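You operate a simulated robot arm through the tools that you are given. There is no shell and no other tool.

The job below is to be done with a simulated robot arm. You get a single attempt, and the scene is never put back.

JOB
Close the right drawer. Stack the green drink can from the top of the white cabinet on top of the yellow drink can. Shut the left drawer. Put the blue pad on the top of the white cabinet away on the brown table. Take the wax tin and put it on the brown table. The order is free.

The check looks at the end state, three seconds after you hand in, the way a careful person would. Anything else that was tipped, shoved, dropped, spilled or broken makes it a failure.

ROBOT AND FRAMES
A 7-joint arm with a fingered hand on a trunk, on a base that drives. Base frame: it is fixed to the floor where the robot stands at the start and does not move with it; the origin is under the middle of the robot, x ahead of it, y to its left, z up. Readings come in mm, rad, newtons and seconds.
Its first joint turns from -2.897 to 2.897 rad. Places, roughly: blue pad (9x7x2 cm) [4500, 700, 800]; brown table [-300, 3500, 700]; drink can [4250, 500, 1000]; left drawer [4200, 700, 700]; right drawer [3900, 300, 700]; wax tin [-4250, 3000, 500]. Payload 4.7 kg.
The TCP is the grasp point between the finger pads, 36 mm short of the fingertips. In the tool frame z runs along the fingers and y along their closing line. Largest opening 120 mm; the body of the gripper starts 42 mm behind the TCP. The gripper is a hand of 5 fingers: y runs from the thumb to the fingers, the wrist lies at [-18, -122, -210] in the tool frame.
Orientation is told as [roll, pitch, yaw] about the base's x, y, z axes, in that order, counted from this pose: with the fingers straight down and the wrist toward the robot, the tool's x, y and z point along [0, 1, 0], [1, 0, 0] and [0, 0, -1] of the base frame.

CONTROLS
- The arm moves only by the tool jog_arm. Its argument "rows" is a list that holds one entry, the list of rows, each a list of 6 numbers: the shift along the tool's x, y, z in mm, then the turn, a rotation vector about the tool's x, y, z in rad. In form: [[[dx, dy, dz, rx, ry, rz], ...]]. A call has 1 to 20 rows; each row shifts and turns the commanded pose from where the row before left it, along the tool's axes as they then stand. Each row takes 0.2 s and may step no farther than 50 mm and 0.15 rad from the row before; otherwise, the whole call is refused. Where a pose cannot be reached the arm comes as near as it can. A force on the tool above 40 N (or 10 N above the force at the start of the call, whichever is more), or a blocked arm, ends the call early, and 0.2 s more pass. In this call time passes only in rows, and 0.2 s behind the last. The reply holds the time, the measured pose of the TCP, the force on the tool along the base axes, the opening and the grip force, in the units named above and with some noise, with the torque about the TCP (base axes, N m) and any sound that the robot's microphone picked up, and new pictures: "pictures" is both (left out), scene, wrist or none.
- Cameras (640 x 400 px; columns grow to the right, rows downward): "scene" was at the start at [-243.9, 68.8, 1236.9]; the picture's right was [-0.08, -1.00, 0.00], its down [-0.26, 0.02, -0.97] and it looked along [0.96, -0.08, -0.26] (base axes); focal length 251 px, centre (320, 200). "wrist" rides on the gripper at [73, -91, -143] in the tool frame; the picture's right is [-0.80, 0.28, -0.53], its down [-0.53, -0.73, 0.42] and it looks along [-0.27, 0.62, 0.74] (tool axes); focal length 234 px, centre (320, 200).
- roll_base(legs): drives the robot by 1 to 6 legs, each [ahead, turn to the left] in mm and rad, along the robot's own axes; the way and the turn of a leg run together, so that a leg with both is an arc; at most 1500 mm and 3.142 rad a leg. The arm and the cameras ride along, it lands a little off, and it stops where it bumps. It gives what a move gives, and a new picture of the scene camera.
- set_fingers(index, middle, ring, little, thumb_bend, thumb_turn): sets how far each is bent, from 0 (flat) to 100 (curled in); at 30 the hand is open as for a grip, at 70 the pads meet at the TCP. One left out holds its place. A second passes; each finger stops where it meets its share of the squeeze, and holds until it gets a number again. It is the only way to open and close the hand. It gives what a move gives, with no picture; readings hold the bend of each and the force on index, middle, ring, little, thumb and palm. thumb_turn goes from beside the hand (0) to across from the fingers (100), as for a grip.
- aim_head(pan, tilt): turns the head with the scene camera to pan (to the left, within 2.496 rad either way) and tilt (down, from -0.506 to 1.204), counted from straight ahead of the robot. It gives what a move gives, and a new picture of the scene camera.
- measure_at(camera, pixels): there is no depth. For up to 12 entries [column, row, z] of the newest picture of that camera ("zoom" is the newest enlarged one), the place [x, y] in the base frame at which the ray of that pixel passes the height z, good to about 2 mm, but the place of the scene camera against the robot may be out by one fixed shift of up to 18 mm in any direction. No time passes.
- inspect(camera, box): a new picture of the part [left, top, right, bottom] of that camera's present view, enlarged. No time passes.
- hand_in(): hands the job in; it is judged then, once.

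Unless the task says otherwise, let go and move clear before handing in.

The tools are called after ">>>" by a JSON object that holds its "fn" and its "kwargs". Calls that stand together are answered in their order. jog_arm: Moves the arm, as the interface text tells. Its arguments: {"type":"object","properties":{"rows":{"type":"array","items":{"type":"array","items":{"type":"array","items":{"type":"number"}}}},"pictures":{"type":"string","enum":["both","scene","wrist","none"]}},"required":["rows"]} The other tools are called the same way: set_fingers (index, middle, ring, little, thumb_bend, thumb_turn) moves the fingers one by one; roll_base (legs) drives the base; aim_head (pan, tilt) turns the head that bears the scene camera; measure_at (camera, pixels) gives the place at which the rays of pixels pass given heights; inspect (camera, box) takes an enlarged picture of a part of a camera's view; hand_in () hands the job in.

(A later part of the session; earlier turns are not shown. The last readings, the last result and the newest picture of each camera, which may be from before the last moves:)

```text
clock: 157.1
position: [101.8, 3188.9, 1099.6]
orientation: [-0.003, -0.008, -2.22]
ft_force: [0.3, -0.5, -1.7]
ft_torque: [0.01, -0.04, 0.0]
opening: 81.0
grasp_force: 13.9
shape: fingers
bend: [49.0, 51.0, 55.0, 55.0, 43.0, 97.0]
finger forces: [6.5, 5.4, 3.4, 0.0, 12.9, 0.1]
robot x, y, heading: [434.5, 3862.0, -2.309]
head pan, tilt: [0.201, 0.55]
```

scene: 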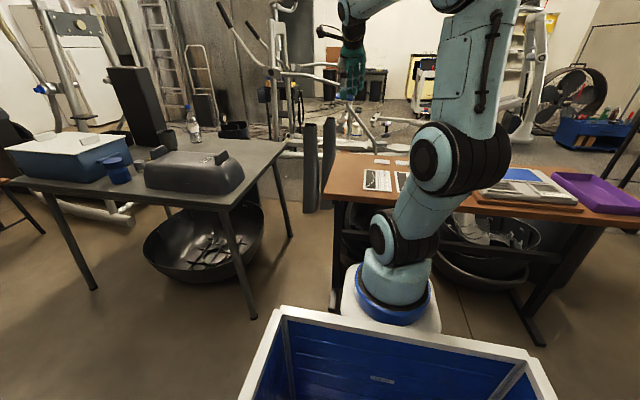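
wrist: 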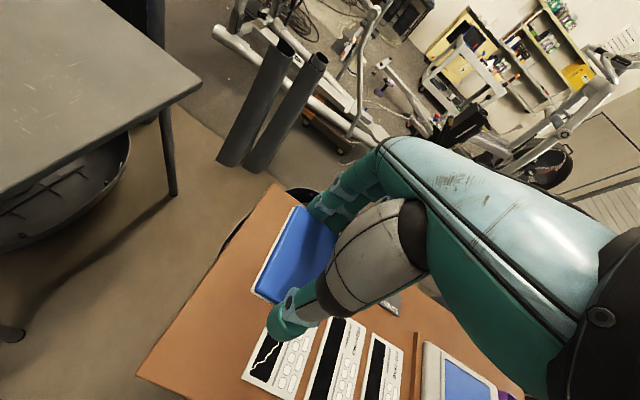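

The wrist view shows the table's free end strip below, edge from (280,185) to (140,375), papers from (268,330). I'll measure these at likely heights.

>>> {"fn": "measure_at", "kwargs": {"camera": "wrist", "pixels": [[137, 374, 700], [137, 374, 750], [280, 184, 700], [280, 184, 750], [268, 331, 740], [243, 379, 740], [385, 306, 740], [224, 296, 740], [417, 335, 740]]}}

>>> {"fn": "measure_at", "kwargs": {"camera": "scene", "pixels": [[325, 195, 700], [325, 195, 750], [335, 152, 700], [335, 152, 750], [363, 191, 740]]}}

>>> {"fn": "inspect", "kwargs": {"camera": "wrist", "box": [120, 170, 440, 400]}}

```text
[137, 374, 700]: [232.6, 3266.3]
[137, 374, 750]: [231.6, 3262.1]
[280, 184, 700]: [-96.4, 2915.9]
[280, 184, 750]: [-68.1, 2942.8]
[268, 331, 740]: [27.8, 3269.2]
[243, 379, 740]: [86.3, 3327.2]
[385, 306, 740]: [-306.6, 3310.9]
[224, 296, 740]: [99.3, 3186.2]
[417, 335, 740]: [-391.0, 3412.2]
```

```text
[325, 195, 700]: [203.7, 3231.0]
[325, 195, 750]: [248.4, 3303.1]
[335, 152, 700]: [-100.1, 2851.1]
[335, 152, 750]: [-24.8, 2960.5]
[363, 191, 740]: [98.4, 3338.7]
```

```text
1.74 times, centred on (280, 285) of wrist
```

zoom: 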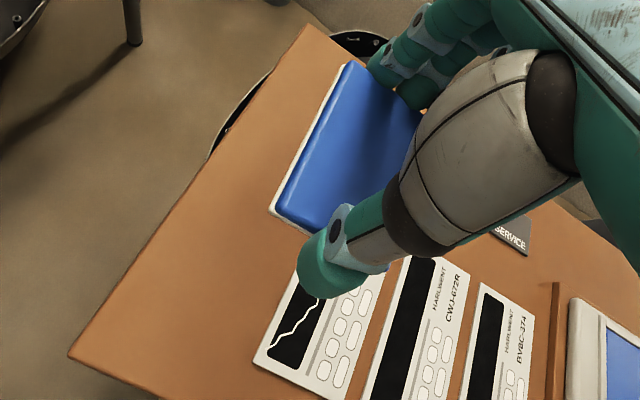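

Table top is z≈730, with a 150 mm free end strip. I'll place the pad around (-38,3093): move over it, then descend to z≈830.

>>> {"fn": "jog_arm", "kwargs": {"rows": [[[-13.3, 40.2, 0, 0, 0, 0], [-13.3, 40.2, 0, 0, 0, 0], [-13.3, 40.2, 0, 0, 0, 0], [-13.3, 40.2, 0, 0, 0, 0], [0, 0, 45, 0, 0, 0], [0, 0, 45, 0, 0, 0], [0, 0, 45, 0, 0, 0], [0, 0, 45, 0, 0, 0], [0, 0, 45, 0, 0, 0], [0, 0, 45, 0, 0, 0]]]}}

>>> {"fn": "inspect", "kwargs": {"camera": "wrist", "box": [120, 170, 440, 400]}}

```text
clock: 159.3
position: [-42.3, 3090.1, 829.2]
orientation: [-0.002, -0.011, -2.219]
ft_force: [-0.7, 0.9, 0.4]
ft_torque: [-0.02, 0.03, -0.02]
opening: 81.1
grasp_force: 13.4
shape: fingers
bend: [49.0, 51.0, 55.0, 55.0, 43.0, 97.0]
finger forces: [6.5, 5.3, 2.9, 0.0, 12.7, 0.0]
robot x, y, heading: [435.3, 3862.7, -2.315]
head pan, tilt: [0.201, 0.55]
```

scene: 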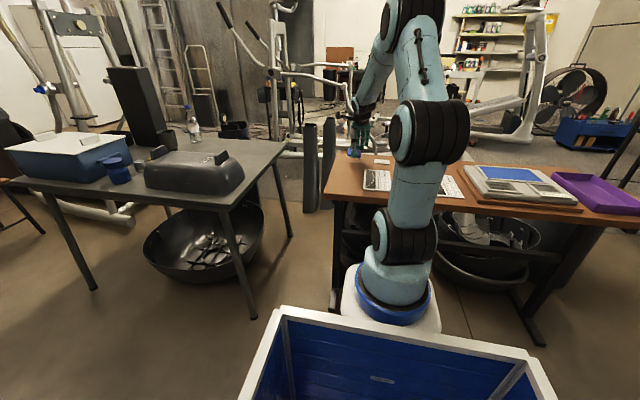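
wrist: 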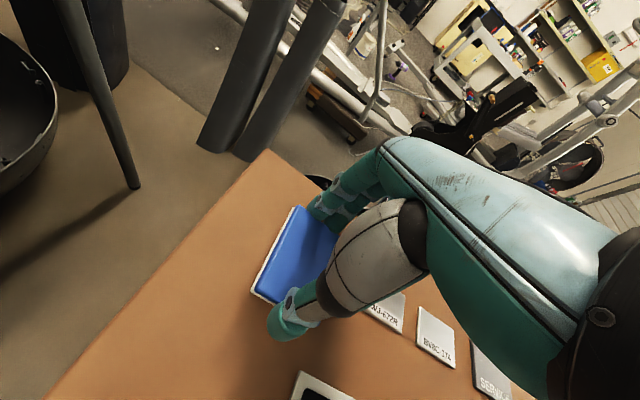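

```text
1.74 times, centred on (280, 285) of wrist
```

zoom: 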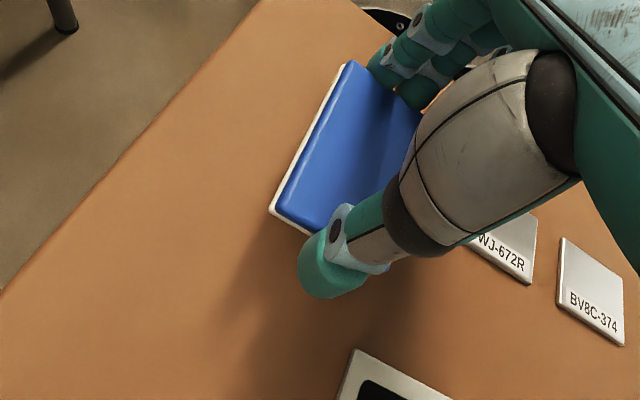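

A card "WJ-672R" lies to the right at (385,315). I'll check its distance from the pad's landing spot.

>>> {"fn": "measure_at", "kwargs": {"camera": "wrist", "pixels": [[366, 314, 733], [398, 333, 733], [404, 297, 733], [268, 150, 733], [303, 371, 733]]}}

```text
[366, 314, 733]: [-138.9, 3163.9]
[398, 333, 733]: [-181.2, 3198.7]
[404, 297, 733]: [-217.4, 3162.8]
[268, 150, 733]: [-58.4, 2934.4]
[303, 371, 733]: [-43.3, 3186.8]
```

The card is 120 mm away and table edges 80+ mm: safe. I'll descend 40 mm and then feel for the table.

>>> {"fn": "jog_arm", "kwargs": {"rows": [[[0, 0, 20, 0, 0, 0], [0, 0, 20, 0, 0, 0]]], "pictures": "none"}}

>>> {"fn": "jog_arm", "kwargs": {"rows": [[[0, 0, 4, 0, 0, 0]]], "pictures": "wrist"}}

```text
clock: 159.9
position: [-41.7, 3090.4, 790.2]
orientation: [-0.003, -0.011, -2.218]
ft_force: [0.5, 0.3, -0.3]
ft_torque: [0.0, 0.02, -0.02]
opening: 80.6
grasp_force: 13.7
shape: fingers
bend: [49.0, 51.0, 55.0, 55.0, 43.0, 97.0]
finger forces: [6.4, 5.3, 2.8, 0.0, 12.7, 0.0]
robot x, y, heading: [438.5, 3862.2, -2.314]
head pan, tilt: [0.201, 0.55]
```

```text
clock: 160.3
position: [-41.2, 3089.3, 786.1]
orientation: [-0.002, -0.009, -2.217]
ft_force: [0.6, 0.8, 2.8]
ft_torque: [-0.01, 0.17, -0.03]
opening: 80.6
grasp_force: 15.8
shape: fingers
bend: [49.0, 52.0, 55.0, 55.0, 43.0, 97.0]
finger forces: [6.0, 5.1, 5.9, 0.0, 13.5, 0.0]
robot x, y, heading: [438.3, 3864.1, -2.314]
head pan, tilt: [0.201, 0.55]
```

wrist: 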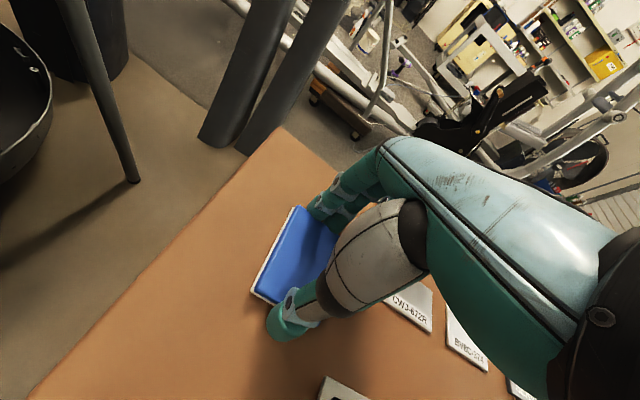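

Contact at z=786 (Fz +2.8 N). One small step more, then release.

>>> {"fn": "jog_arm", "kwargs": {"rows": [[[0, 0, 2, 0, 0, 0]]], "pictures": "none"}}

>>> {"fn": "set_fingers", "kwargs": {"thumb_bend": 41, "index": 44, "middle": 44, "ring": 44, "little": 44}}

>>> {"fn": "inspect", "kwargs": {"camera": "wrist", "box": [120, 170, 440, 400]}}

```text
clock: 160.7
position: [-40.7, 3090.3, 786.1]
orientation: [-0.003, -0.011, -2.218]
ft_force: [0.2, -1.0, 9.3]
ft_torque: [-0.07, 0.46, 0.03]
opening: 80.9
grasp_force: 18.8
shape: fingers
bend: [49.0, 52.0, 54.0, 55.0, 43.0, 97.0]
finger forces: [6.2, 5.4, 11.8, 0.0, 13.3, 0.0]
robot x, y, heading: [436.8, 3860.1, -2.31]
head pan, tilt: [0.201, 0.55]
```

```text
clock: 161.7
position: [-40.5, 3090.5, 784.7]
orientation: [-0.003, -0.008, -2.217]
ft_force: [1.0, -0.6, 0.2]
ft_torque: [0.04, 0.0, -0.02]
opening: 87.2
grasp_force: 0.7
shape: fingers
bend: [44.0, 44.0, 44.0, 44.0, 40.0, 97.0]
finger forces: [0.1, 0.0, 0.1, 0.1, 0.3, 0.1]
robot x, y, heading: [436.8, 3862.0, -2.307]
head pan, tilt: [0.201, 0.55]
```

```text
1.74 times, centred on (280, 285) of wrist
```

zoom: 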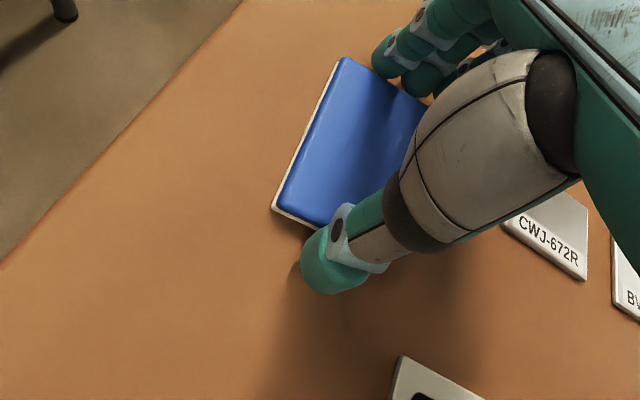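

Released onto the table. I'll open wider while rising slightly, then lift clear.

>>> {"fn": "set_fingers", "kwargs": {"thumb_bend": 36, "index": 38, "middle": 38, "ring": 38, "little": 38}}

>>> {"fn": "jog_arm", "kwargs": {"rows": [[[0, 0, -4, 0, 0, 0], [0, 0, -6, 0, 0, 0]]], "pictures": "none"}}

>>> {"fn": "set_fingers", "kwargs": {"thumb_bend": 30, "index": 30, "middle": 30, "ring": 30, "little": 30}}

>>> {"fn": "jog_arm", "kwargs": {"rows": [[[0, 0, -30, 0, 0, 0], [0, 0, -45, 0, 0, 0], [0, 0, -45, 0, 0, 0], [0, 0, -45, 0, 0, 0], [0, 0, -45, 0, 0, 0], [0, 0, -45, 0, 0, 0], [0, 0, -40, 0, 0, 0]]]}}

>>> {"fn": "inspect", "kwargs": {"camera": "wrist", "box": [120, 170, 440, 400]}}

```text
clock: 162.7
position: [-41.0, 3091.7, 783.8]
orientation: [-0.003, -0.007, -2.218]
ft_force: [0.1, 0.9, 0.6]
ft_torque: [-0.01, -0.01, -0.03]
opening: 101.6
grasp_force: 0.0
shape: fingers
bend: [38.0, 38.0, 38.0, 38.0, 36.0, 96.0]
finger forces: [0.0, 0.0, 0.1, 0.0, 0.0, 0.0]
robot x, y, heading: [438.6, 3864.2, -2.309]
head pan, tilt: [0.201, 0.55]
```

```text
clock: 163.3
position: [-40.0, 3092.2, 794.7]
orientation: [-0.005, -0.007, -2.219]
ft_force: [-0.4, 0.6, 0.7]
ft_torque: [0.04, 0.01, 0.01]
opening: 101.8
grasp_force: 0.1
shape: fingers
bend: [38.0, 38.0, 38.0, 38.0, 36.0, 96.0]
finger forces: [0.0, 0.1, 0.0, 0.0, 0.0, 0.0]
robot x, y, heading: [437.5, 3860.2, -2.308]
head pan, tilt: [0.201, 0.55]
```

```text
clock: 164.3
position: [-40.4, 3090.6, 795.1]
orientation: [-0.004, -0.006, -2.22]
ft_force: [-0.1, 0.1, 1.4]
ft_torque: [-0.02, 0.01, 0.0]
opening: 122.0
grasp_force: 0.1
shape: fingers
bend: [30.0, 30.0, 30.0, 30.0, 30.0, 96.0]
finger forces: [0.0, 0.0, 0.0, 0.1, 0.0, 0.0]
robot x, y, heading: [437.4, 3858.8, -2.308]
head pan, tilt: [0.201, 0.55]
```

```text
clock: 165.9
position: [-37.6, 3094.0, 1087.9]
orientation: [-0.001, -0.007, -2.216]
ft_force: [-0.5, -0.2, -0.5]
ft_torque: [0.02, -0.03, -0.03]
opening: 122.1
grasp_force: 0.1
shape: fingers
bend: [30.0, 30.0, 30.0, 30.0, 30.0, 96.0]
finger forces: [0.0, 0.0, 0.1, 0.1, 0.1, 0.0]
robot x, y, heading: [440.0, 3856.9, -2.307]
head pan, tilt: [0.201, 0.55]
```

scene: 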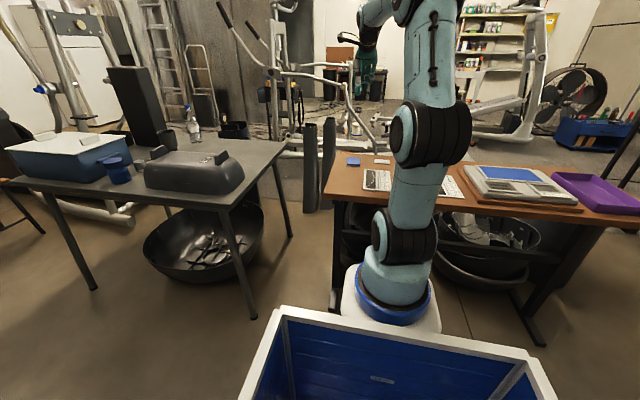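
wrist: 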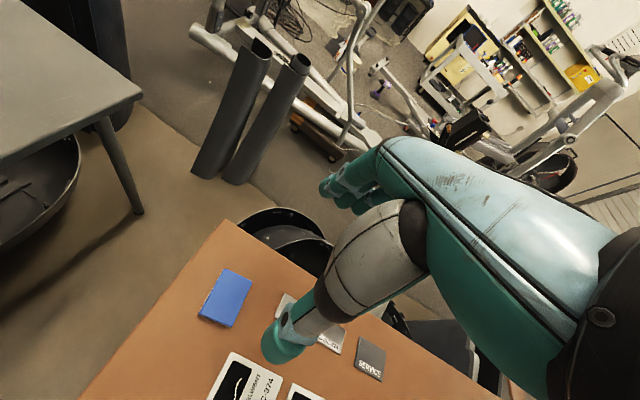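

```text
1.74 times, centred on (280, 285) of wrist
```

zoom: 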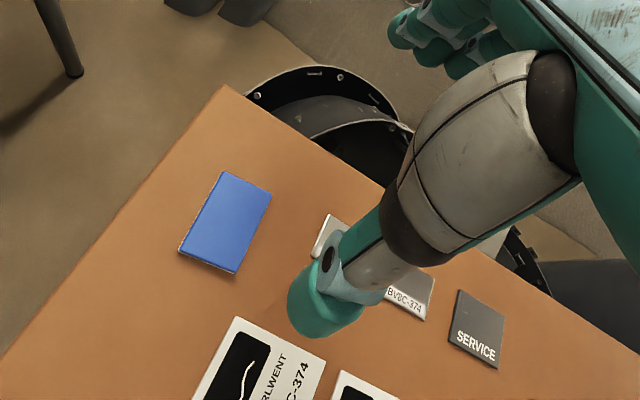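

The pad lies flat on the brown table. Now I'll draw the arm in, turn right to face up the aisle, and look toward the wax tin's place.

>>> {"fn": "jog_arm", "kwargs": {"rows": [[[0, -42, 0, 0, 0, 0], [0, -42, 0, 0, 0, 0], [0, -42, 0, 0, 0, 0], [0, -42, 0, 0, 0, 0], [0, -42, 0, 0, 0, 0], [0, -42, 0, 0, 0, 0]]], "pictures": "none"}}

>>> {"fn": "roll_base", "kwargs": {"legs": [[0, -1.45]]}}

>>> {"fn": "aim_head", "kwargs": {"pan": 0.5, "tilt": 0.3}}

>>> {"fn": "inspect", "kwargs": {"camera": "scene", "box": [0, 80, 320, 280]}}

```text
clock: 167.3
position: [114.1, 3294.0, 1084.2]
orientation: [-0.002, -0.007, -2.218]
ft_force: [0.3, -0.4, -0.8]
ft_torque: [-0.01, 0.01, -0.03]
opening: 122.5
grasp_force: 0.0
shape: fingers
bend: [30.0, 30.0, 30.0, 30.0, 30.0, 96.0]
finger forces: [0.1, 0.0, 0.0, 0.1, 0.0, 0.0]
robot x, y, heading: [434.5, 3860.0, -2.305]
head pan, tilt: [0.201, 0.55]
```

```text
clock: 171.2
position: [-161.2, 4120.4, 1085.3]
orientation: [-0.005, -0.005, 2.604]
ft_force: [-0.1, -0.4, -0.4]
ft_torque: [0.0, 0.02, -0.03]
opening: 122.4
grasp_force: 0.1
shape: fingers
bend: [30.0, 30.0, 30.0, 30.0, 30.0, 96.0]
finger forces: [0.1, 0.1, 0.0, 0.1, 0.0, 0.0]
robot x, y, heading: [441.7, 3861.9, 2.515]
head pan, tilt: [0.201, 0.55]
```

scene: 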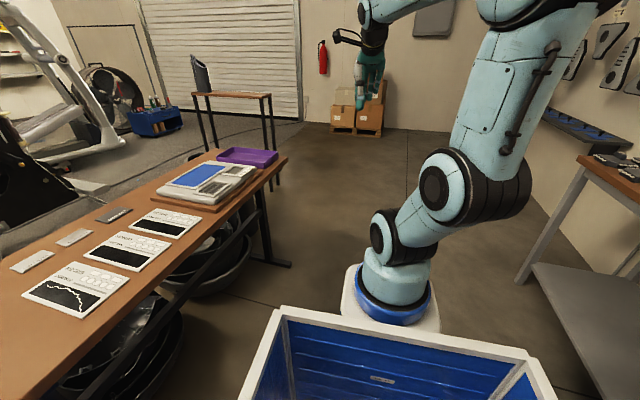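

```text
clock: 172.1
position: [-161.9, 4119.7, 1086.4]
orientation: [-0.003, -0.008, 2.603]
ft_force: [1.0, -0.5, 0.8]
ft_torque: [0.04, 0.01, -0.03]
opening: 122.3
grasp_force: 0.1
shape: fingers
bend: [30.0, 30.0, 30.0, 30.0, 30.0, 96.0]
finger forces: [0.1, 0.1, 0.0, 0.0, 0.0, 0.1]
robot x, y, heading: [435.6, 3860.0, 2.511]
head pan, tilt: [0.499, 0.3]
```

scene: 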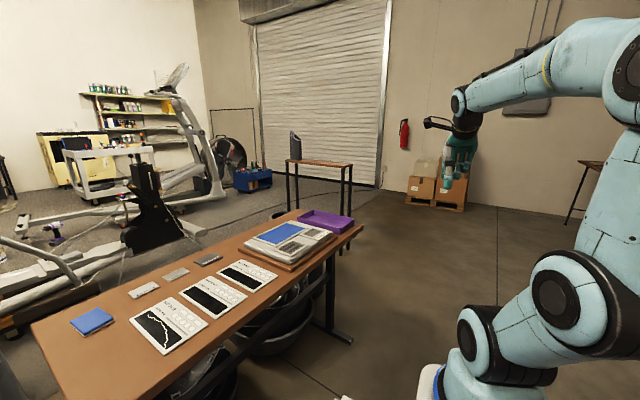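

```text
2.00 times, centred on (160, 180) of scene
```

zoom: 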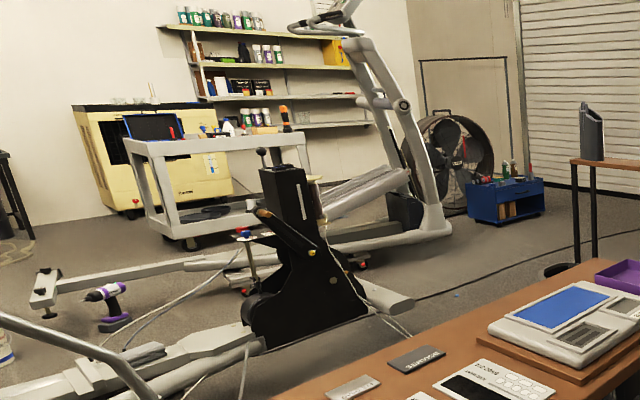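

The blue low cart with bottles on top at (252,175) is where the wax tin should be. I'll measure floor points for the route.

>>> {"fn": "measure_at", "kwargs": {"camera": "scene", "pixels": [[238, 192, 0], [271, 186, 0], [290, 205, 0], [348, 212, 0], [352, 341, 0], [360, 228, 730], [410, 205, 0], [205, 233, 0], [226, 195, 0], [297, 237, 0]]}}

>>> {"fn": "inspect", "kwargs": {"camera": "scene", "box": [200, 120, 300, 220]}}

```text
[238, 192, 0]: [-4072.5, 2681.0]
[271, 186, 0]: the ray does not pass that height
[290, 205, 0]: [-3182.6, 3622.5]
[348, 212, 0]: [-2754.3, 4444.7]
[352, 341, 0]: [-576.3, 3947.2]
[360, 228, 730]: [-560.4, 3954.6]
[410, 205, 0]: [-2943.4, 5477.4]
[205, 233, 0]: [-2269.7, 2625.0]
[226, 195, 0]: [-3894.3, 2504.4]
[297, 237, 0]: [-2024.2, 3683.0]
```

```text
4.00 times, centred on (250, 170) of scene
```

zoom: 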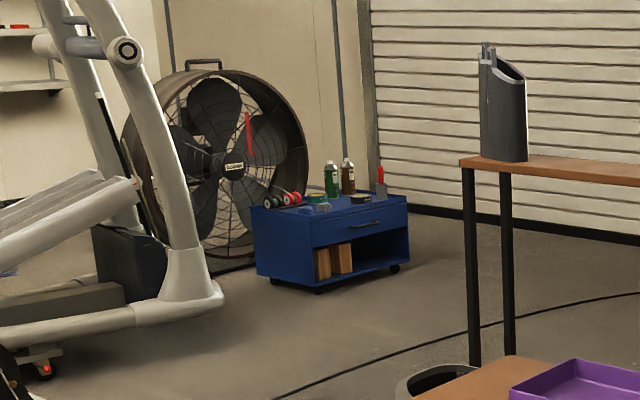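

The blue cart has tins and bottles on it. I'll drive around the far end of the brown table to about (-900,4700) and look again.

>>> {"fn": "roll_base", "kwargs": {"legs": [[0, 0.069], [1000, 0], [578, 0], [0, 0.75]]}}

>>> {"fn": "aim_head", "kwargs": {"pan": 0.1, "tilt": 0.3}}

```text
clock: 182.6
position: [-1509.8, 4445.0, 1085.6]
orientation: [-0.003, -0.01, -2.878]
ft_force: [0.6, 0.1, 0.1]
ft_torque: [-0.02, -0.03, 0.03]
opening: 122.2
grasp_force: 0.0
shape: fingers
bend: [30.0, 30.0, 30.0, 30.0, 30.0, 96.0]
finger forces: [0.0, 0.1, 0.0, 0.1, 0.0, 0.2]
robot x, y, heading: [-906.0, 4694.3, -2.965]
head pan, tilt: [0.499, 0.3]
```

scene: 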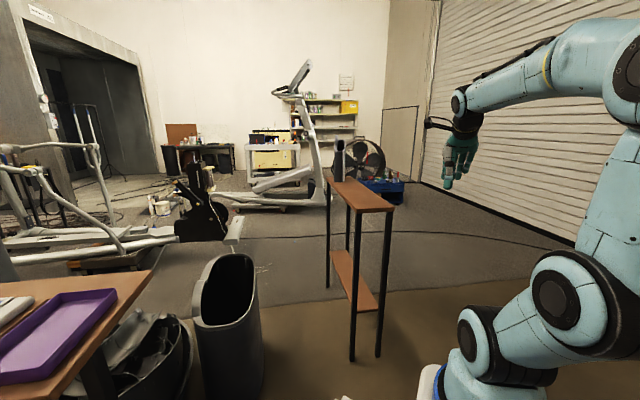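

```text
clock: 183.4
position: [-1510.6, 4444.5, 1084.9]
orientation: [-0.004, -0.007, -2.878]
ft_force: [-0.1, -0.6, 0.5]
ft_torque: [-0.02, 0.03, -0.02]
opening: 122.3
grasp_force: 0.1
shape: fingers
bend: [30.0, 30.0, 30.0, 30.0, 30.0, 96.0]
finger forces: [0.0, 0.0, 0.0, 0.1, 0.0, 0.0]
robot x, y, heading: [-903.4, 4695.8, -2.969]
head pan, tilt: [0.099, 0.3]
```

scene: 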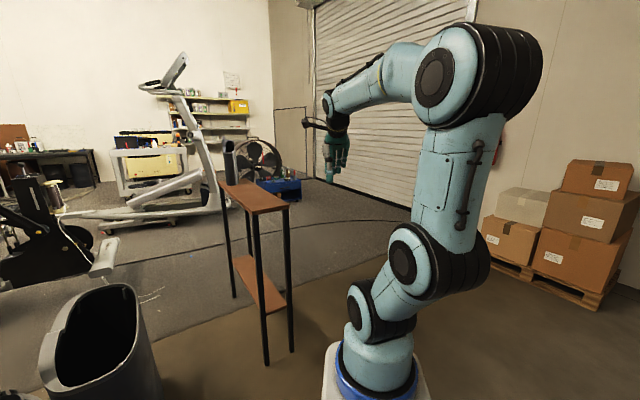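

The thin table stands right ahead-left (legs at (266,365),(292,352),(234,297)), boxes at (530,260) on the right. I'll measure these for the route.

>>> {"fn": "measure_at", "kwargs": {"camera": "scene", "pixels": [[266, 365, 0], [292, 352, 0], [234, 297, 0], [255, 285, 0], [495, 265, 0], [580, 310, 0], [262, 185, 300], [300, 178, 300], [265, 198, 0], [230, 212, 0], [400, 222, 0], [160, 395, 0]]}}

>>> {"fn": "inspect", "kwargs": {"camera": "scene", "box": [190, 130, 350, 230]}}

```text
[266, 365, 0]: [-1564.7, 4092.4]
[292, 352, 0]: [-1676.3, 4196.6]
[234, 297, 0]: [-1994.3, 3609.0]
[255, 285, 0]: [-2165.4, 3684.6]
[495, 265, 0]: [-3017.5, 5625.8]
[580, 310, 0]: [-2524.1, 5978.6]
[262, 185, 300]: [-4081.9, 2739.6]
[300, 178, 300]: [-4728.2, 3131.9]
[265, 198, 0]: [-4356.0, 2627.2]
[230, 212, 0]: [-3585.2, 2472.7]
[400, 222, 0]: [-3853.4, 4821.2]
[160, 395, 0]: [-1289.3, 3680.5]
```

```text
4.00 times, centred on (270, 180) of scene
```

zoom: 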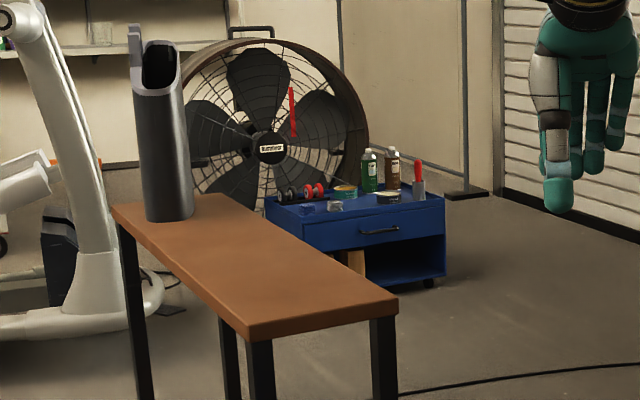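

I'll detour via (-2000,4700) to keep clear of the thin table, then head for a point in front of the blue cart, stopping short to look.

>>> {"fn": "roll_base", "kwargs": {"legs": [[0, -0.17], [1095, 0], [0, 0.59], [1500, 0]]}}

>>> {"fn": "aim_head", "kwargs": {"pan": 0.2, "tilt": 0.45}}

```text
clock: 198.3
position: [-3667.7, 3359.1, 1084.0]
orientation: [-0.004, -0.009, -2.438]
ft_force: [0.6, 0.0, -0.3]
ft_torque: [0.01, -0.05, -0.02]
opening: 122.6
grasp_force: 0.1
shape: fingers
bend: [30.0, 30.0, 30.0, 30.0, 30.0, 96.0]
finger forces: [0.1, 0.0, 0.0, 0.0, 0.1, 0.0]
robot x, y, heading: [-3228.9, 3842.2, -2.524]
head pan, tilt: [0.099, 0.3]
```

scene: 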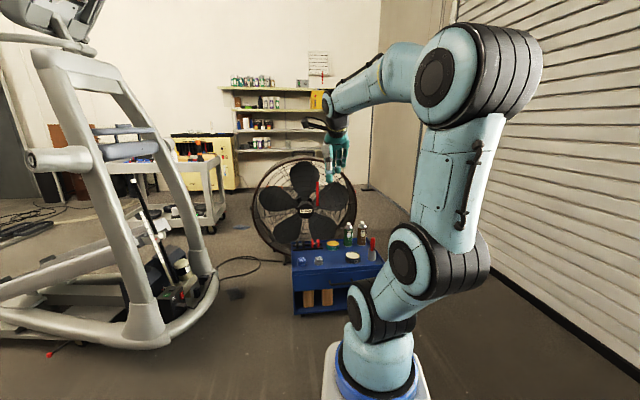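

```text
clock: 199.1
position: [-3667.2, 3358.5, 1085.3]
orientation: [-0.003, -0.009, -2.437]
ft_force: [-0.2, -0.6, 0.5]
ft_torque: [0.04, 0.03, -0.01]
opening: 122.6
grasp_force: 0.1
shape: fingers
bend: [30.0, 30.0, 30.0, 30.0, 30.0, 96.0]
finger forces: [0.0, 0.0, 0.1, 0.0, 0.0, 0.1]
robot x, y, heading: [-3230.0, 3839.7, -2.53]
head pan, tilt: [0.201, 0.45]
```

scene: 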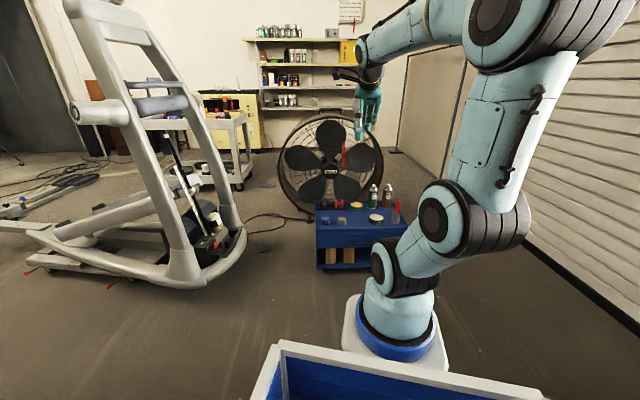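

The blue cart is in view at (358,235). I'll zoom to find the wax tin and measure the cart.

>>> {"fn": "inspect", "kwargs": {"camera": "scene", "box": [308, 175, 412, 240]}}

>>> {"fn": "measure_at", "kwargs": {"camera": "scene", "pixels": [[317, 268, 0], [385, 268, 0], [316, 224, 450], [316, 224, 500], [408, 222, 450], [408, 222, 500], [317, 205, 500], [375, 219, 500], [238, 260, 0]]}}

```text
6.15 times, centred on (360, 208) of scene
```

zoom: 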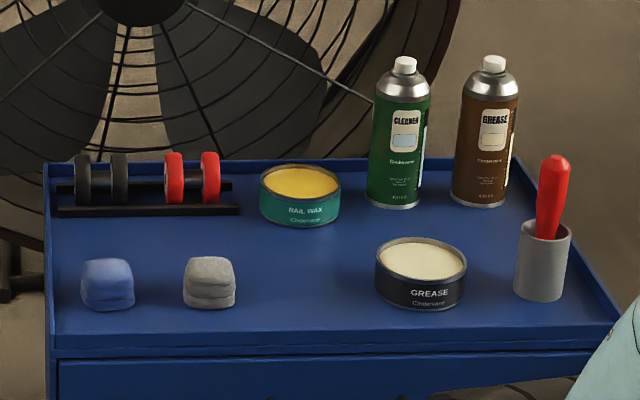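

```text
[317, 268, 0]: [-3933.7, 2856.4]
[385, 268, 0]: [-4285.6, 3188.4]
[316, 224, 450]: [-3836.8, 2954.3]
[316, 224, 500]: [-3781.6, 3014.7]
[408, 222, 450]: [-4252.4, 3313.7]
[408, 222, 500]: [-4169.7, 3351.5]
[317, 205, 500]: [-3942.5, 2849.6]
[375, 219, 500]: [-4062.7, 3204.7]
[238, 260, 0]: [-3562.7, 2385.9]
```

The teal "RAIL WAX" tin (open top) stands in the back row between a roller rack and the cleaner can; the black GREASE tin is a different one. I'll measure these at tray height guesses.

>>> {"fn": "measure_at", "kwargs": {"camera": "zoom", "pixels": [[300, 205, 430], [300, 205, 480], [402, 190, 450], [420, 285, 450], [240, 208, 450], [50, 160, 450], [550, 160, 450], [50, 330, 450], [625, 322, 450]]}}

```text
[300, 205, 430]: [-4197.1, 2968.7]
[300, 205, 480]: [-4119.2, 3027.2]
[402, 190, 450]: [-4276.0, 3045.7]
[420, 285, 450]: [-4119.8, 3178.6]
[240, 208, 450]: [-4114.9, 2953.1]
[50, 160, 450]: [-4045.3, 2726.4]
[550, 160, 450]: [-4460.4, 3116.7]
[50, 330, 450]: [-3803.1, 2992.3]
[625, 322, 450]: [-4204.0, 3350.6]
```

The cart's top front edge runs (-3803,2992)→(-4204,3351), the wax tin near (-4166,2992). I'll drive to about (-3655,3639) and square up to the cart with the hand high.

>>> {"fn": "roll_base", "kwargs": {"legs": [[0, -0.17], [470, 0], [0, 0.41]]}}

>>> {"fn": "aim_head", "kwargs": {"pan": 0.1, "tilt": 0.6}}

>>> {"fn": "jog_arm", "kwargs": {"rows": [[[0, 0, 0, 0, 0, 0]]]}}

```text
clock: 203.8
position: [-3960.5, 3058.9, 1084.7]
orientation: [-0.005, -0.008, -2.187]
ft_force: [-0.1, -0.2, -0.5]
ft_torque: [-0.03, -0.01, 0.03]
opening: 122.3
grasp_force: 0.1
shape: fingers
bend: [30.0, 30.0, 30.0, 30.0, 30.0, 96.0]
finger forces: [0.0, 0.1, 0.1, 0.0, 0.1, 0.0]
robot x, y, heading: [-3654.6, 3633.6, -2.274]
head pan, tilt: [0.201, 0.45]
```

scene: 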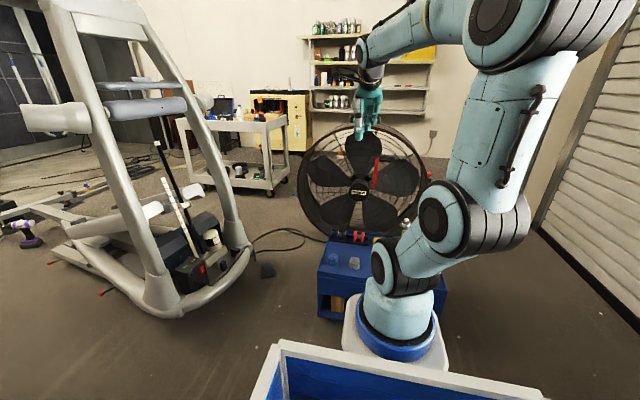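

```text
clock: 204.5
position: [-3961.5, 3059.0, 1086.7]
orientation: [-0.004, -0.009, -2.187]
ft_force: [0.6, -0.1, -0.4]
ft_torque: [0.02, 0.01, 0.0]
opening: 122.2
grasp_force: 0.1
shape: fingers
bend: [30.0, 30.0, 30.0, 30.0, 30.0, 96.0]
finger forces: [0.0, 0.0, 0.1, 0.0, 0.0, 0.0]
robot x, y, heading: [-3652.5, 3634.0, -2.276]
head pan, tilt: [0.099, 0.6]
```

scene: 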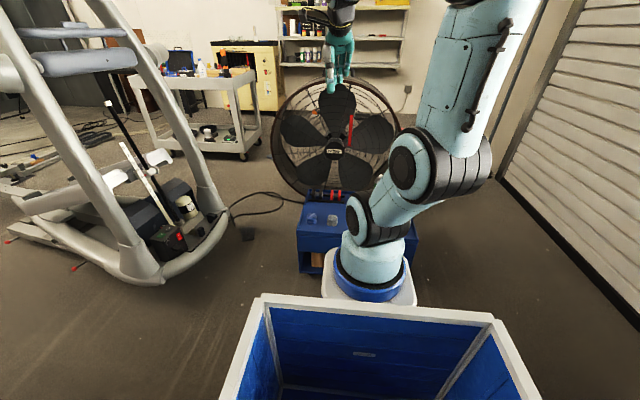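

```text
clock: 204.9
position: [-3961.5, 3058.1, 1086.2]
orientation: [-0.005, -0.008, -2.188]
ft_force: [0.3, -0.4, -0.2]
ft_torque: [0.0, 0.02, 0.0]
opening: 122.5
grasp_force: 0.0
shape: fingers
bend: [30.0, 30.0, 30.0, 30.0, 30.0, 96.0]
finger forces: [0.0, 0.0, 0.0, 0.0, 0.0, 0.0]
robot x, y, heading: [-3652.4, 3630.6, -2.276]
head pan, tilt: [0.099, 0.6]
```

scene: 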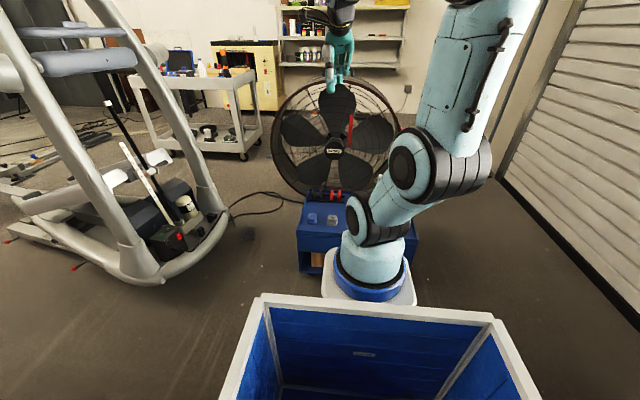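
wrist: 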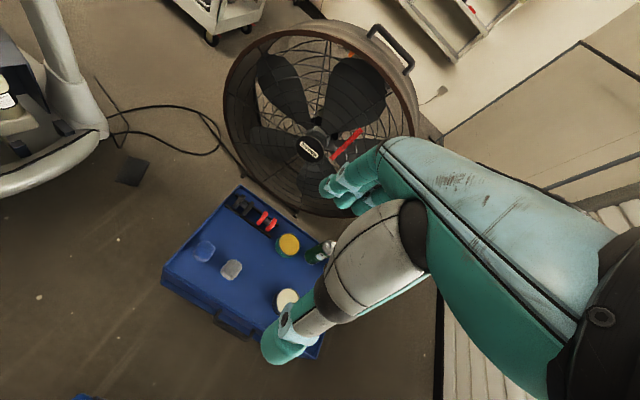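

The wrist camera sees the cart from above: yellow wax at (288,245). I'll enlarge and measure.

>>> {"fn": "inspect", "kwargs": {"camera": "wrist", "box": [155, 170, 345, 360]}}

>>> {"fn": "measure_at", "kwargs": {"camera": "wrist", "pixels": [[289, 244, 450], [289, 244, 500], [287, 299, 450], [287, 299, 500], [239, 186, 450], [162, 268, 450], [231, 270, 450]]}}

```text
2.11 times, centred on (250, 265) of wrist
```

zoom: 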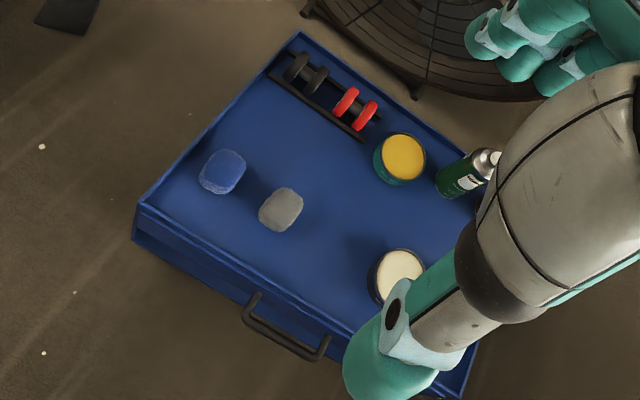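

```text
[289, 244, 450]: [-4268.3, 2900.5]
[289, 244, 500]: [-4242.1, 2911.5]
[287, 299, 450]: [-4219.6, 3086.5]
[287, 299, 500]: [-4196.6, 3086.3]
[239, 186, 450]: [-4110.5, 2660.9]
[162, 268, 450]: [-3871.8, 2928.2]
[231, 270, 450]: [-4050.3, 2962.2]
```

Combining both cameras puts the tin's mid-height at z≈350. I'll measure the layout at tray level z≈340 in the zoom.

>>> {"fn": "inspect", "kwargs": {"camera": "wrist", "box": [155, 170, 345, 360]}}

>>> {"fn": "measure_at", "kwargs": {"camera": "zoom", "pixels": [[404, 157, 375], [428, 157, 375], [380, 157, 375], [404, 134, 375], [398, 275, 375], [373, 275, 375], [362, 140, 340], [297, 33, 350], [140, 205, 350], [460, 185, 340], [440, 180, 340], [460, 130, 350]]}}

```text
2.11 times, centred on (250, 265) of wrist
```

zoom: 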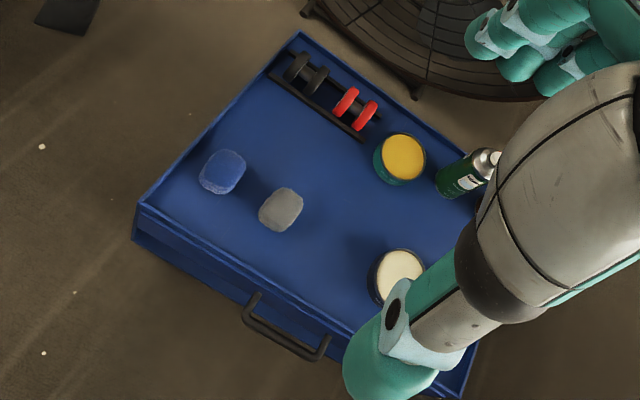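

```text
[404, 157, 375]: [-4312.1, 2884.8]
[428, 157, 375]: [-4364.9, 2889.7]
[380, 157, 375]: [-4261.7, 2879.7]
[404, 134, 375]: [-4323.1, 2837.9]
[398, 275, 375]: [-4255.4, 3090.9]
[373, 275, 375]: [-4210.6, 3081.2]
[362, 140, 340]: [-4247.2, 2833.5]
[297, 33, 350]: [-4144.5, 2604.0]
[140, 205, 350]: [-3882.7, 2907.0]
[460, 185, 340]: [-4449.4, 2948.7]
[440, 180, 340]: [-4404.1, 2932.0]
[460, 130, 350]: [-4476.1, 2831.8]
```

The wax tin's centre is about (-4312,2885), roller rack 83 mm to its left, cleaner can ≥100 mm to its right, rim about 110 mm behind: room for the fingers. I'll move the base 170 mm closer and bring the hand over the tin.

>>> {"fn": "roll_base", "kwargs": {"legs": [[170, 0]]}}

>>> {"fn": "jog_arm", "kwargs": {"rows": [[[-40, 0, 0, 0, 0, 0], [-40, 10, 0, 0, 0, 0], [-30, 30, 0, 0, 0, 0], [-10, 40, 30, 0, 0, 0], [0, 20, 45, 0, 0, 0], [0, 0, 45, 0, 0, 0.05], [0, 0, 45, 0, 0, 0.04]]]}}

>>> {"fn": "inspect", "kwargs": {"camera": "wrist", "box": [155, 150, 415, 360]}}

```text
clock: 206.4
position: [-4071.6, 2927.0, 1085.3]
orientation: [-0.003, -0.008, -2.186]
ft_force: [-0.3, -0.1, -0.1]
ft_torque: [-0.01, -0.02, 0.0]
opening: 122.4
grasp_force: 0.1
shape: fingers
bend: [30.0, 30.0, 30.0, 30.0, 30.0, 96.0]
finger forces: [0.0, 0.1, 0.0, 0.0, 0.1, 0.1]
robot x, y, heading: [-3767.6, 3504.4, -2.273]
head pan, tilt: [0.099, 0.6]
```

scene: 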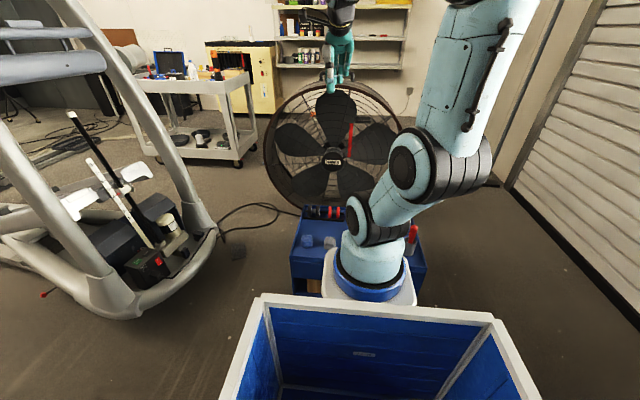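

```text
refused: row 4 steps farther than a row can; nothing moved
```

```text
1.90 times, centred on (285, 255) of wrist
```

zoom: 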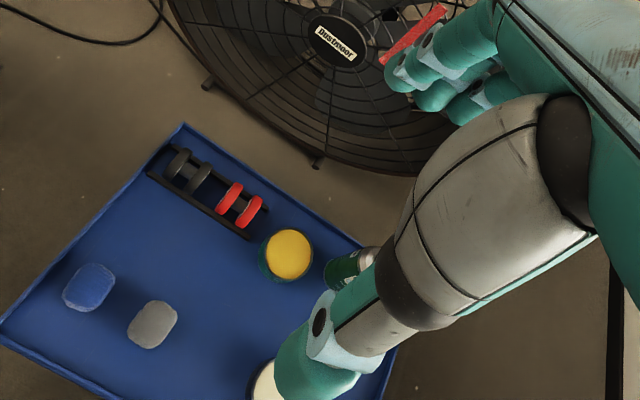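

A row was too long, nothing moved. From this closer view the tin top is at zoom (289,256); I'll measure again before moving.

>>> {"fn": "measure_at", "kwargs": {"camera": "zoom", "pixels": [[287, 254, 375], [287, 254, 400], [261, 252, 375], [313, 256, 375], [287, 230, 375], [287, 280, 375], [250, 240, 345], [326, 268, 345], [360, 250, 360], [183, 126, 360]]}}

```text
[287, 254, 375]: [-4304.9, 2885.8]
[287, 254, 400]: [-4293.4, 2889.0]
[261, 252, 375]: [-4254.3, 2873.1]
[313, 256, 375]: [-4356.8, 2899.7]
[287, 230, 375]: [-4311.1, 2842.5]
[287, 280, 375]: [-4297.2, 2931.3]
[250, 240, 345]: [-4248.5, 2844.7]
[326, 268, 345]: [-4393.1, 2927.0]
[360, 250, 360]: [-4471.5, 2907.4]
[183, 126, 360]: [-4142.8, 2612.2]
```

I'll move the hand over the tin (164 mm ahead, 163 right), align with the cart, and descend to about z=815.

>>> {"fn": "jog_arm", "kwargs": {"rows": [[[-32.6, 32.8, 0, 0, 0, 0], [-32.6, 32.8, 0, 0, 0, 0], [-32.6, 32.8, 0, 0, 0, 0], [-32.6, 32.8, 0, 0, 0, 0], [-32.6, 32.8, 0, 0, 0, 0], [0, 0, 45, 0, 0, 0.1], [0, 0, 45, 0, 0, 0], [0, 0, 45, 0, 0, 0], [0, 0, 45, 0, 0, 0], [0, 0, 45, 0, 0, 0], [0, 0, 45, 0, 0, 0]]]}}

>>> {"fn": "inspect", "kwargs": {"camera": "wrist", "box": [155, 150, 415, 360]}}

```text
clock: 208.8
position: [-4303.2, 2886.7, 819.3]
orientation: [-0.002, -0.01, -2.287]
ft_force: [-0.4, 0.0, 0.4]
ft_torque: [-0.01, 0.01, 0.0]
opening: 122.6
grasp_force: 0.1
shape: fingers
bend: [30.0, 30.0, 30.0, 30.0, 30.0, 96.0]
finger forces: [0.1, 0.0, 0.0, 0.0, 0.1, 0.1]
robot x, y, heading: [-3767.9, 3503.1, -2.276]
head pan, tilt: [0.099, 0.6]
```

scene: 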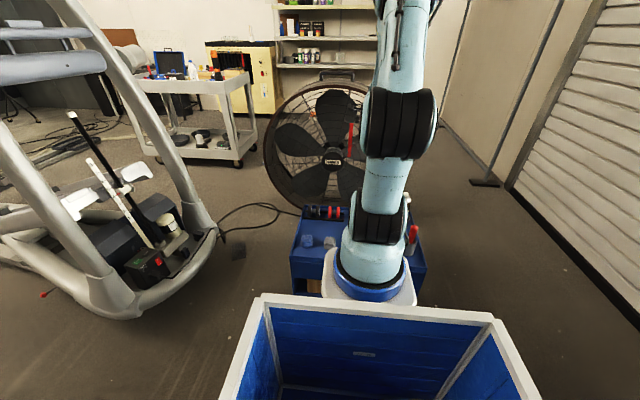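
wrist: 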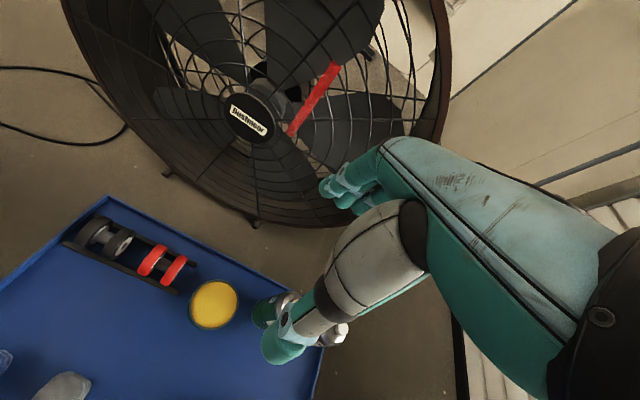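

```text
1.90 times, centred on (285, 255) of wrist
```

zoom: 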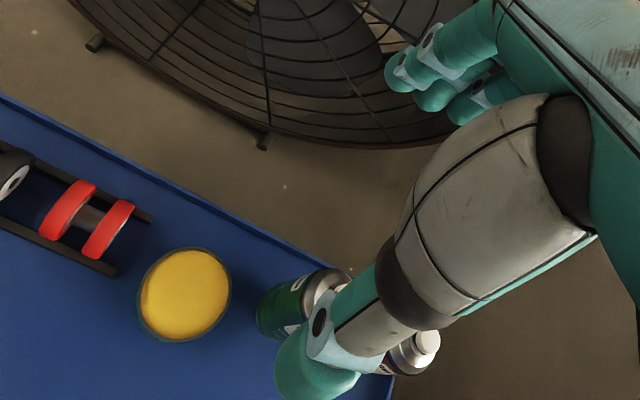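

The tin (213,304) lies just under the TCP's path (217,300). I'll measure the tin, cleaner can and rack from here.

>>> {"fn": "measure_at", "kwargs": {"camera": "zoom", "pixels": [[185, 294, 375], [185, 294, 400], [138, 305, 375], [232, 283, 375], [178, 342, 375], [190, 247, 375], [118, 272, 345], [258, 325, 345], [335, 287, 520], [348, 272, 355]]}}

```text
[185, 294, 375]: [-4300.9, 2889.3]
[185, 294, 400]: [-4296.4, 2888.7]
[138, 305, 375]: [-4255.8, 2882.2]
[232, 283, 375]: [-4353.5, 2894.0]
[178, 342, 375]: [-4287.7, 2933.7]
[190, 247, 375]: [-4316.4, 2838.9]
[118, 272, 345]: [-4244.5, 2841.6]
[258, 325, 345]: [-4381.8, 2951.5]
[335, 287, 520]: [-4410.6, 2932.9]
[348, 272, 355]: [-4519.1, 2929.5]
```

The tin's centre is (-4300,2889), top z≈395, ~95 mm wide; cleaner 112 mm right. I'll open slightly wider and descend to z≈550.

>>> {"fn": "set_fingers", "kwargs": {"thumb_bend": 25, "index": 25, "middle": 25, "ring": 25, "little": 25}}

>>> {"fn": "jog_arm", "kwargs": {"rows": [[[-3, -2, 45, 0, 0, 0], [0, 0, 45, 0, 0, 0], [0, 0, 45, 0, 0, 0], [0, 0, 45, 0, 0, 0], [0, 0, 45, 0, 0, 0], [0, 0, 45, 0, 0, 0]]]}}

>>> {"fn": "inspect", "kwargs": {"camera": "wrist", "box": [155, 150, 415, 360]}}

```text
clock: 209.8
position: [-4302.7, 2886.3, 818.1]
orientation: [-0.001, -0.009, -2.289]
ft_force: [-0.6, -0.4, -0.5]
ft_torque: [0.02, -0.02, -0.02]
opening: 136.2
grasp_force: 0.1
shape: fingers
bend: [25.0, 25.0, 25.0, 25.0, 25.0, 95.0]
finger forces: [0.0, 0.0, 0.0, 0.0, 0.1, 0.0]
robot x, y, heading: [-3767.3, 3502.4, -2.276]
head pan, tilt: [0.099, 0.6]
```

```text
clock: 211.2
position: [-4301.2, 2888.6, 569.7]
orientation: [-0.042, 0.003, -2.207]
ft_force: [-0.4, 0.0, 1.1]
ft_torque: [0.05, -0.09, -0.07]
opening: 136.0
grasp_force: 0.0
shape: fingers
bend: [25.0, 25.0, 25.0, 25.0, 25.0, 95.0]
finger forces: [0.0, 0.1, 0.0, 0.0, 0.1, 0.0]
out of reach, approached as far as the arm can: row 6
robot x, y, heading: [-3768.5, 3504.3, -2.273]
head pan, tilt: [0.099, 0.6]
```

scene: 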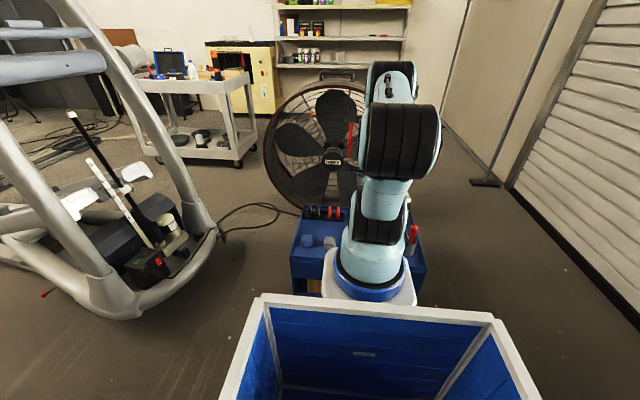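
wrist: 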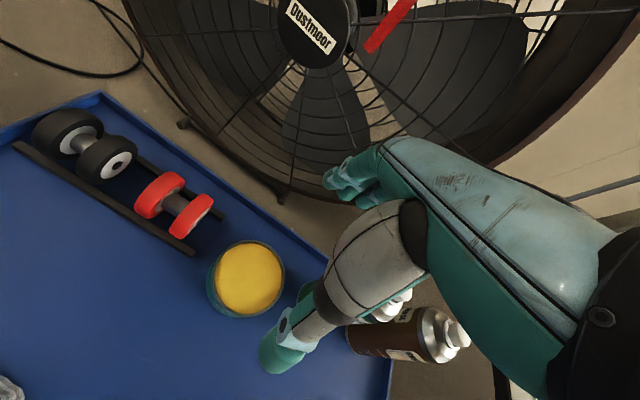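

```text
1.90 times, centred on (285, 255) of wrist
```

zoom: 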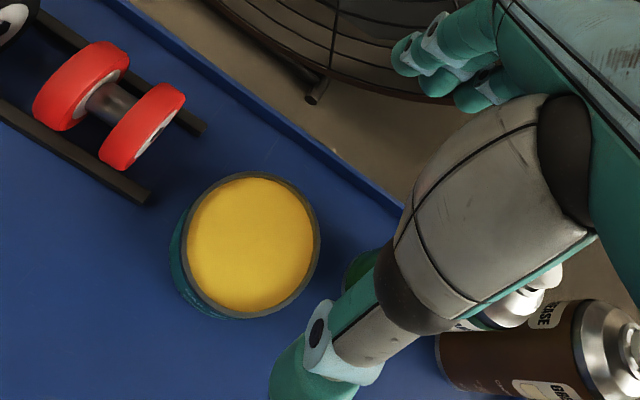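

The arm hit a joint limit at z≈570 (yaw and roll slipped). I'll raise 100 mm, back the base 150 mm, and reach further forward instead.

>>> {"fn": "jog_arm", "kwargs": {"rows": [[[0, 0, -45, 0, 0, 0], [0, 0, -45, 0, 0, 0], [0, 0, -45, 0, 0, 0]]], "pictures": "none"}}

>>> {"fn": "roll_base", "kwargs": {"legs": [[-150, 0]]}}

>>> {"fn": "jog_arm", "kwargs": {"rows": [[[0, 0, 0, 0, 0, 0]]], "pictures": "none"}}

```text
clock: 212.0
position: [-4298.9, 2888.1, 706.6]
orientation: [0.0, -0.003, -2.288]
ft_force: [0.0, 1.0, 0.2]
ft_torque: [0.04, 0.0, 0.01]
opening: 136.0
grasp_force: 0.0
shape: fingers
bend: [25.0, 25.0, 25.0, 25.0, 25.0, 95.0]
finger forces: [0.0, 0.0, 0.1, 0.0, 0.0, 0.1]
robot x, y, heading: [-3766.1, 3501.8, -2.281]
head pan, tilt: [0.099, 0.6]
```

```text
clock: 213.3
position: [-4201.1, 3003.0, 708.0]
orientation: [-0.004, -0.009, -2.289]
ft_force: [-0.1, -0.1, 0.8]
ft_torque: [0.03, -0.02, -0.01]
opening: 136.3
grasp_force: 0.1
shape: fingers
bend: [25.0, 25.0, 25.0, 25.0, 25.0, 95.0]
finger forces: [0.1, 0.0, 0.0, 0.1, 0.1, 0.0]
robot x, y, heading: [-3671.7, 3620.5, -2.28]
head pan, tilt: [0.099, 0.6]
```

scene: 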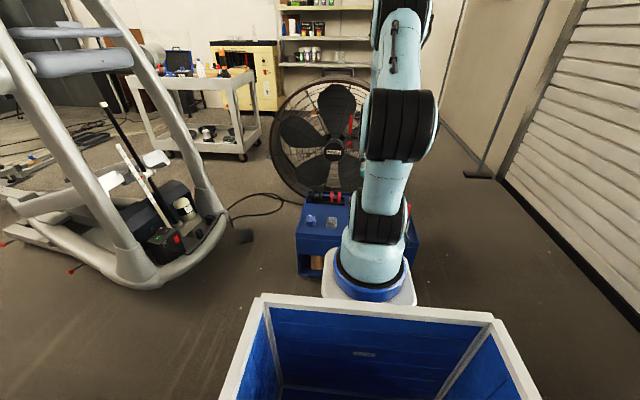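

```text
clock: 213.8
position: [-4202.2, 3004.1, 708.7]
orientation: [-0.001, -0.008, -2.29]
ft_force: [0.1, 0.6, -0.1]
ft_torque: [0.01, -0.02, 0.01]
opening: 136.4
grasp_force: 0.1
shape: fingers
bend: [25.0, 25.0, 25.0, 25.0, 25.0, 95.0]
finger forces: [0.0, 0.0, 0.1, 0.0, 0.0, 0.1]
robot x, y, heading: [-3673.5, 3617.3, -2.278]
head pan, tilt: [0.099, 0.6]
```

Now forward 151 mm over the tin and descend in steps to see whether it reaches.

>>> {"fn": "jog_arm", "kwargs": {"rows": [[[0.5, 37.8, 0, 0, 0, 0], [0.5, 37.8, 0, 0, 0, 0], [0.5, 37.8, 0, 0, 0, 0], [0.5, 37.8, 0, 0, 0, 0], [0, 0, 40, 0, 0, 0], [0, 0, 40, 0, 0, 0], [0, 0, 40, 0, 0, 0], [0, 0, 40, 0, 0, 0]]]}}

>>> {"fn": "inspect", "kwargs": {"camera": "wrist", "box": [155, 150, 415, 360]}}

```text
clock: 215.6
position: [-4300.9, 2886.0, 550.3]
orientation: [0.0, -0.01, -2.289]
ft_force: [-0.1, 0.5, 1.4]
ft_torque: [0.06, 0.01, 0.01]
opening: 136.5
grasp_force: 0.0
shape: fingers
bend: [25.0, 25.0, 25.0, 25.0, 25.0, 95.0]
finger forces: [0.0, 0.0, 0.0, 0.1, 0.0, 0.1]
robot x, y, heading: [-3669.6, 3619.0, -2.277]
head pan, tilt: [0.099, 0.6]
```

scene: 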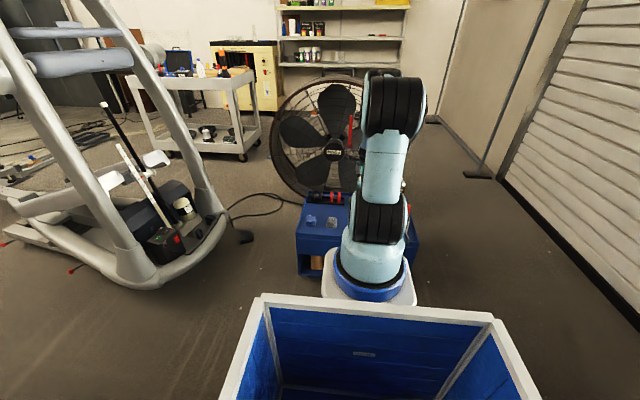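
wrist: 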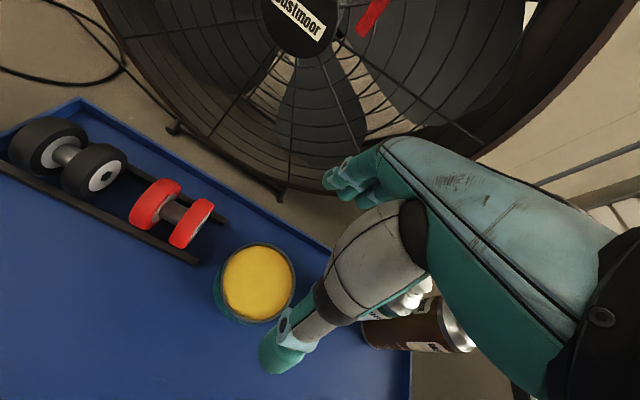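

```text
1.90 times, centred on (285, 255) of wrist
```

zoom: 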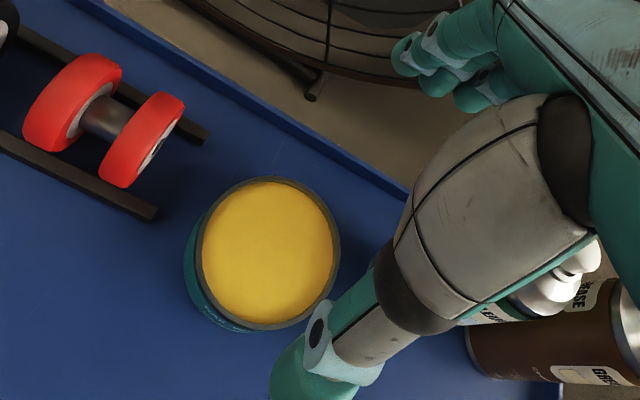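

Reaches now. Tin top at zoom (268,252); I'll measure its centre to trim the approach.

>>> {"fn": "measure_at", "kwargs": {"camera": "zoom", "pixels": [[268, 254, 395], [268, 254, 375], [197, 254, 395], [340, 252, 395], [266, 330, 395], [270, 178, 395], [155, 213, 360]]}}

```text
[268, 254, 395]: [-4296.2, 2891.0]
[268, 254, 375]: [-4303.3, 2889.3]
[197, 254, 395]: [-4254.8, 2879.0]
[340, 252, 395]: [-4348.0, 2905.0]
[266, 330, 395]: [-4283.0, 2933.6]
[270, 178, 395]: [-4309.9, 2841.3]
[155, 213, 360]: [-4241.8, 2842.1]
```

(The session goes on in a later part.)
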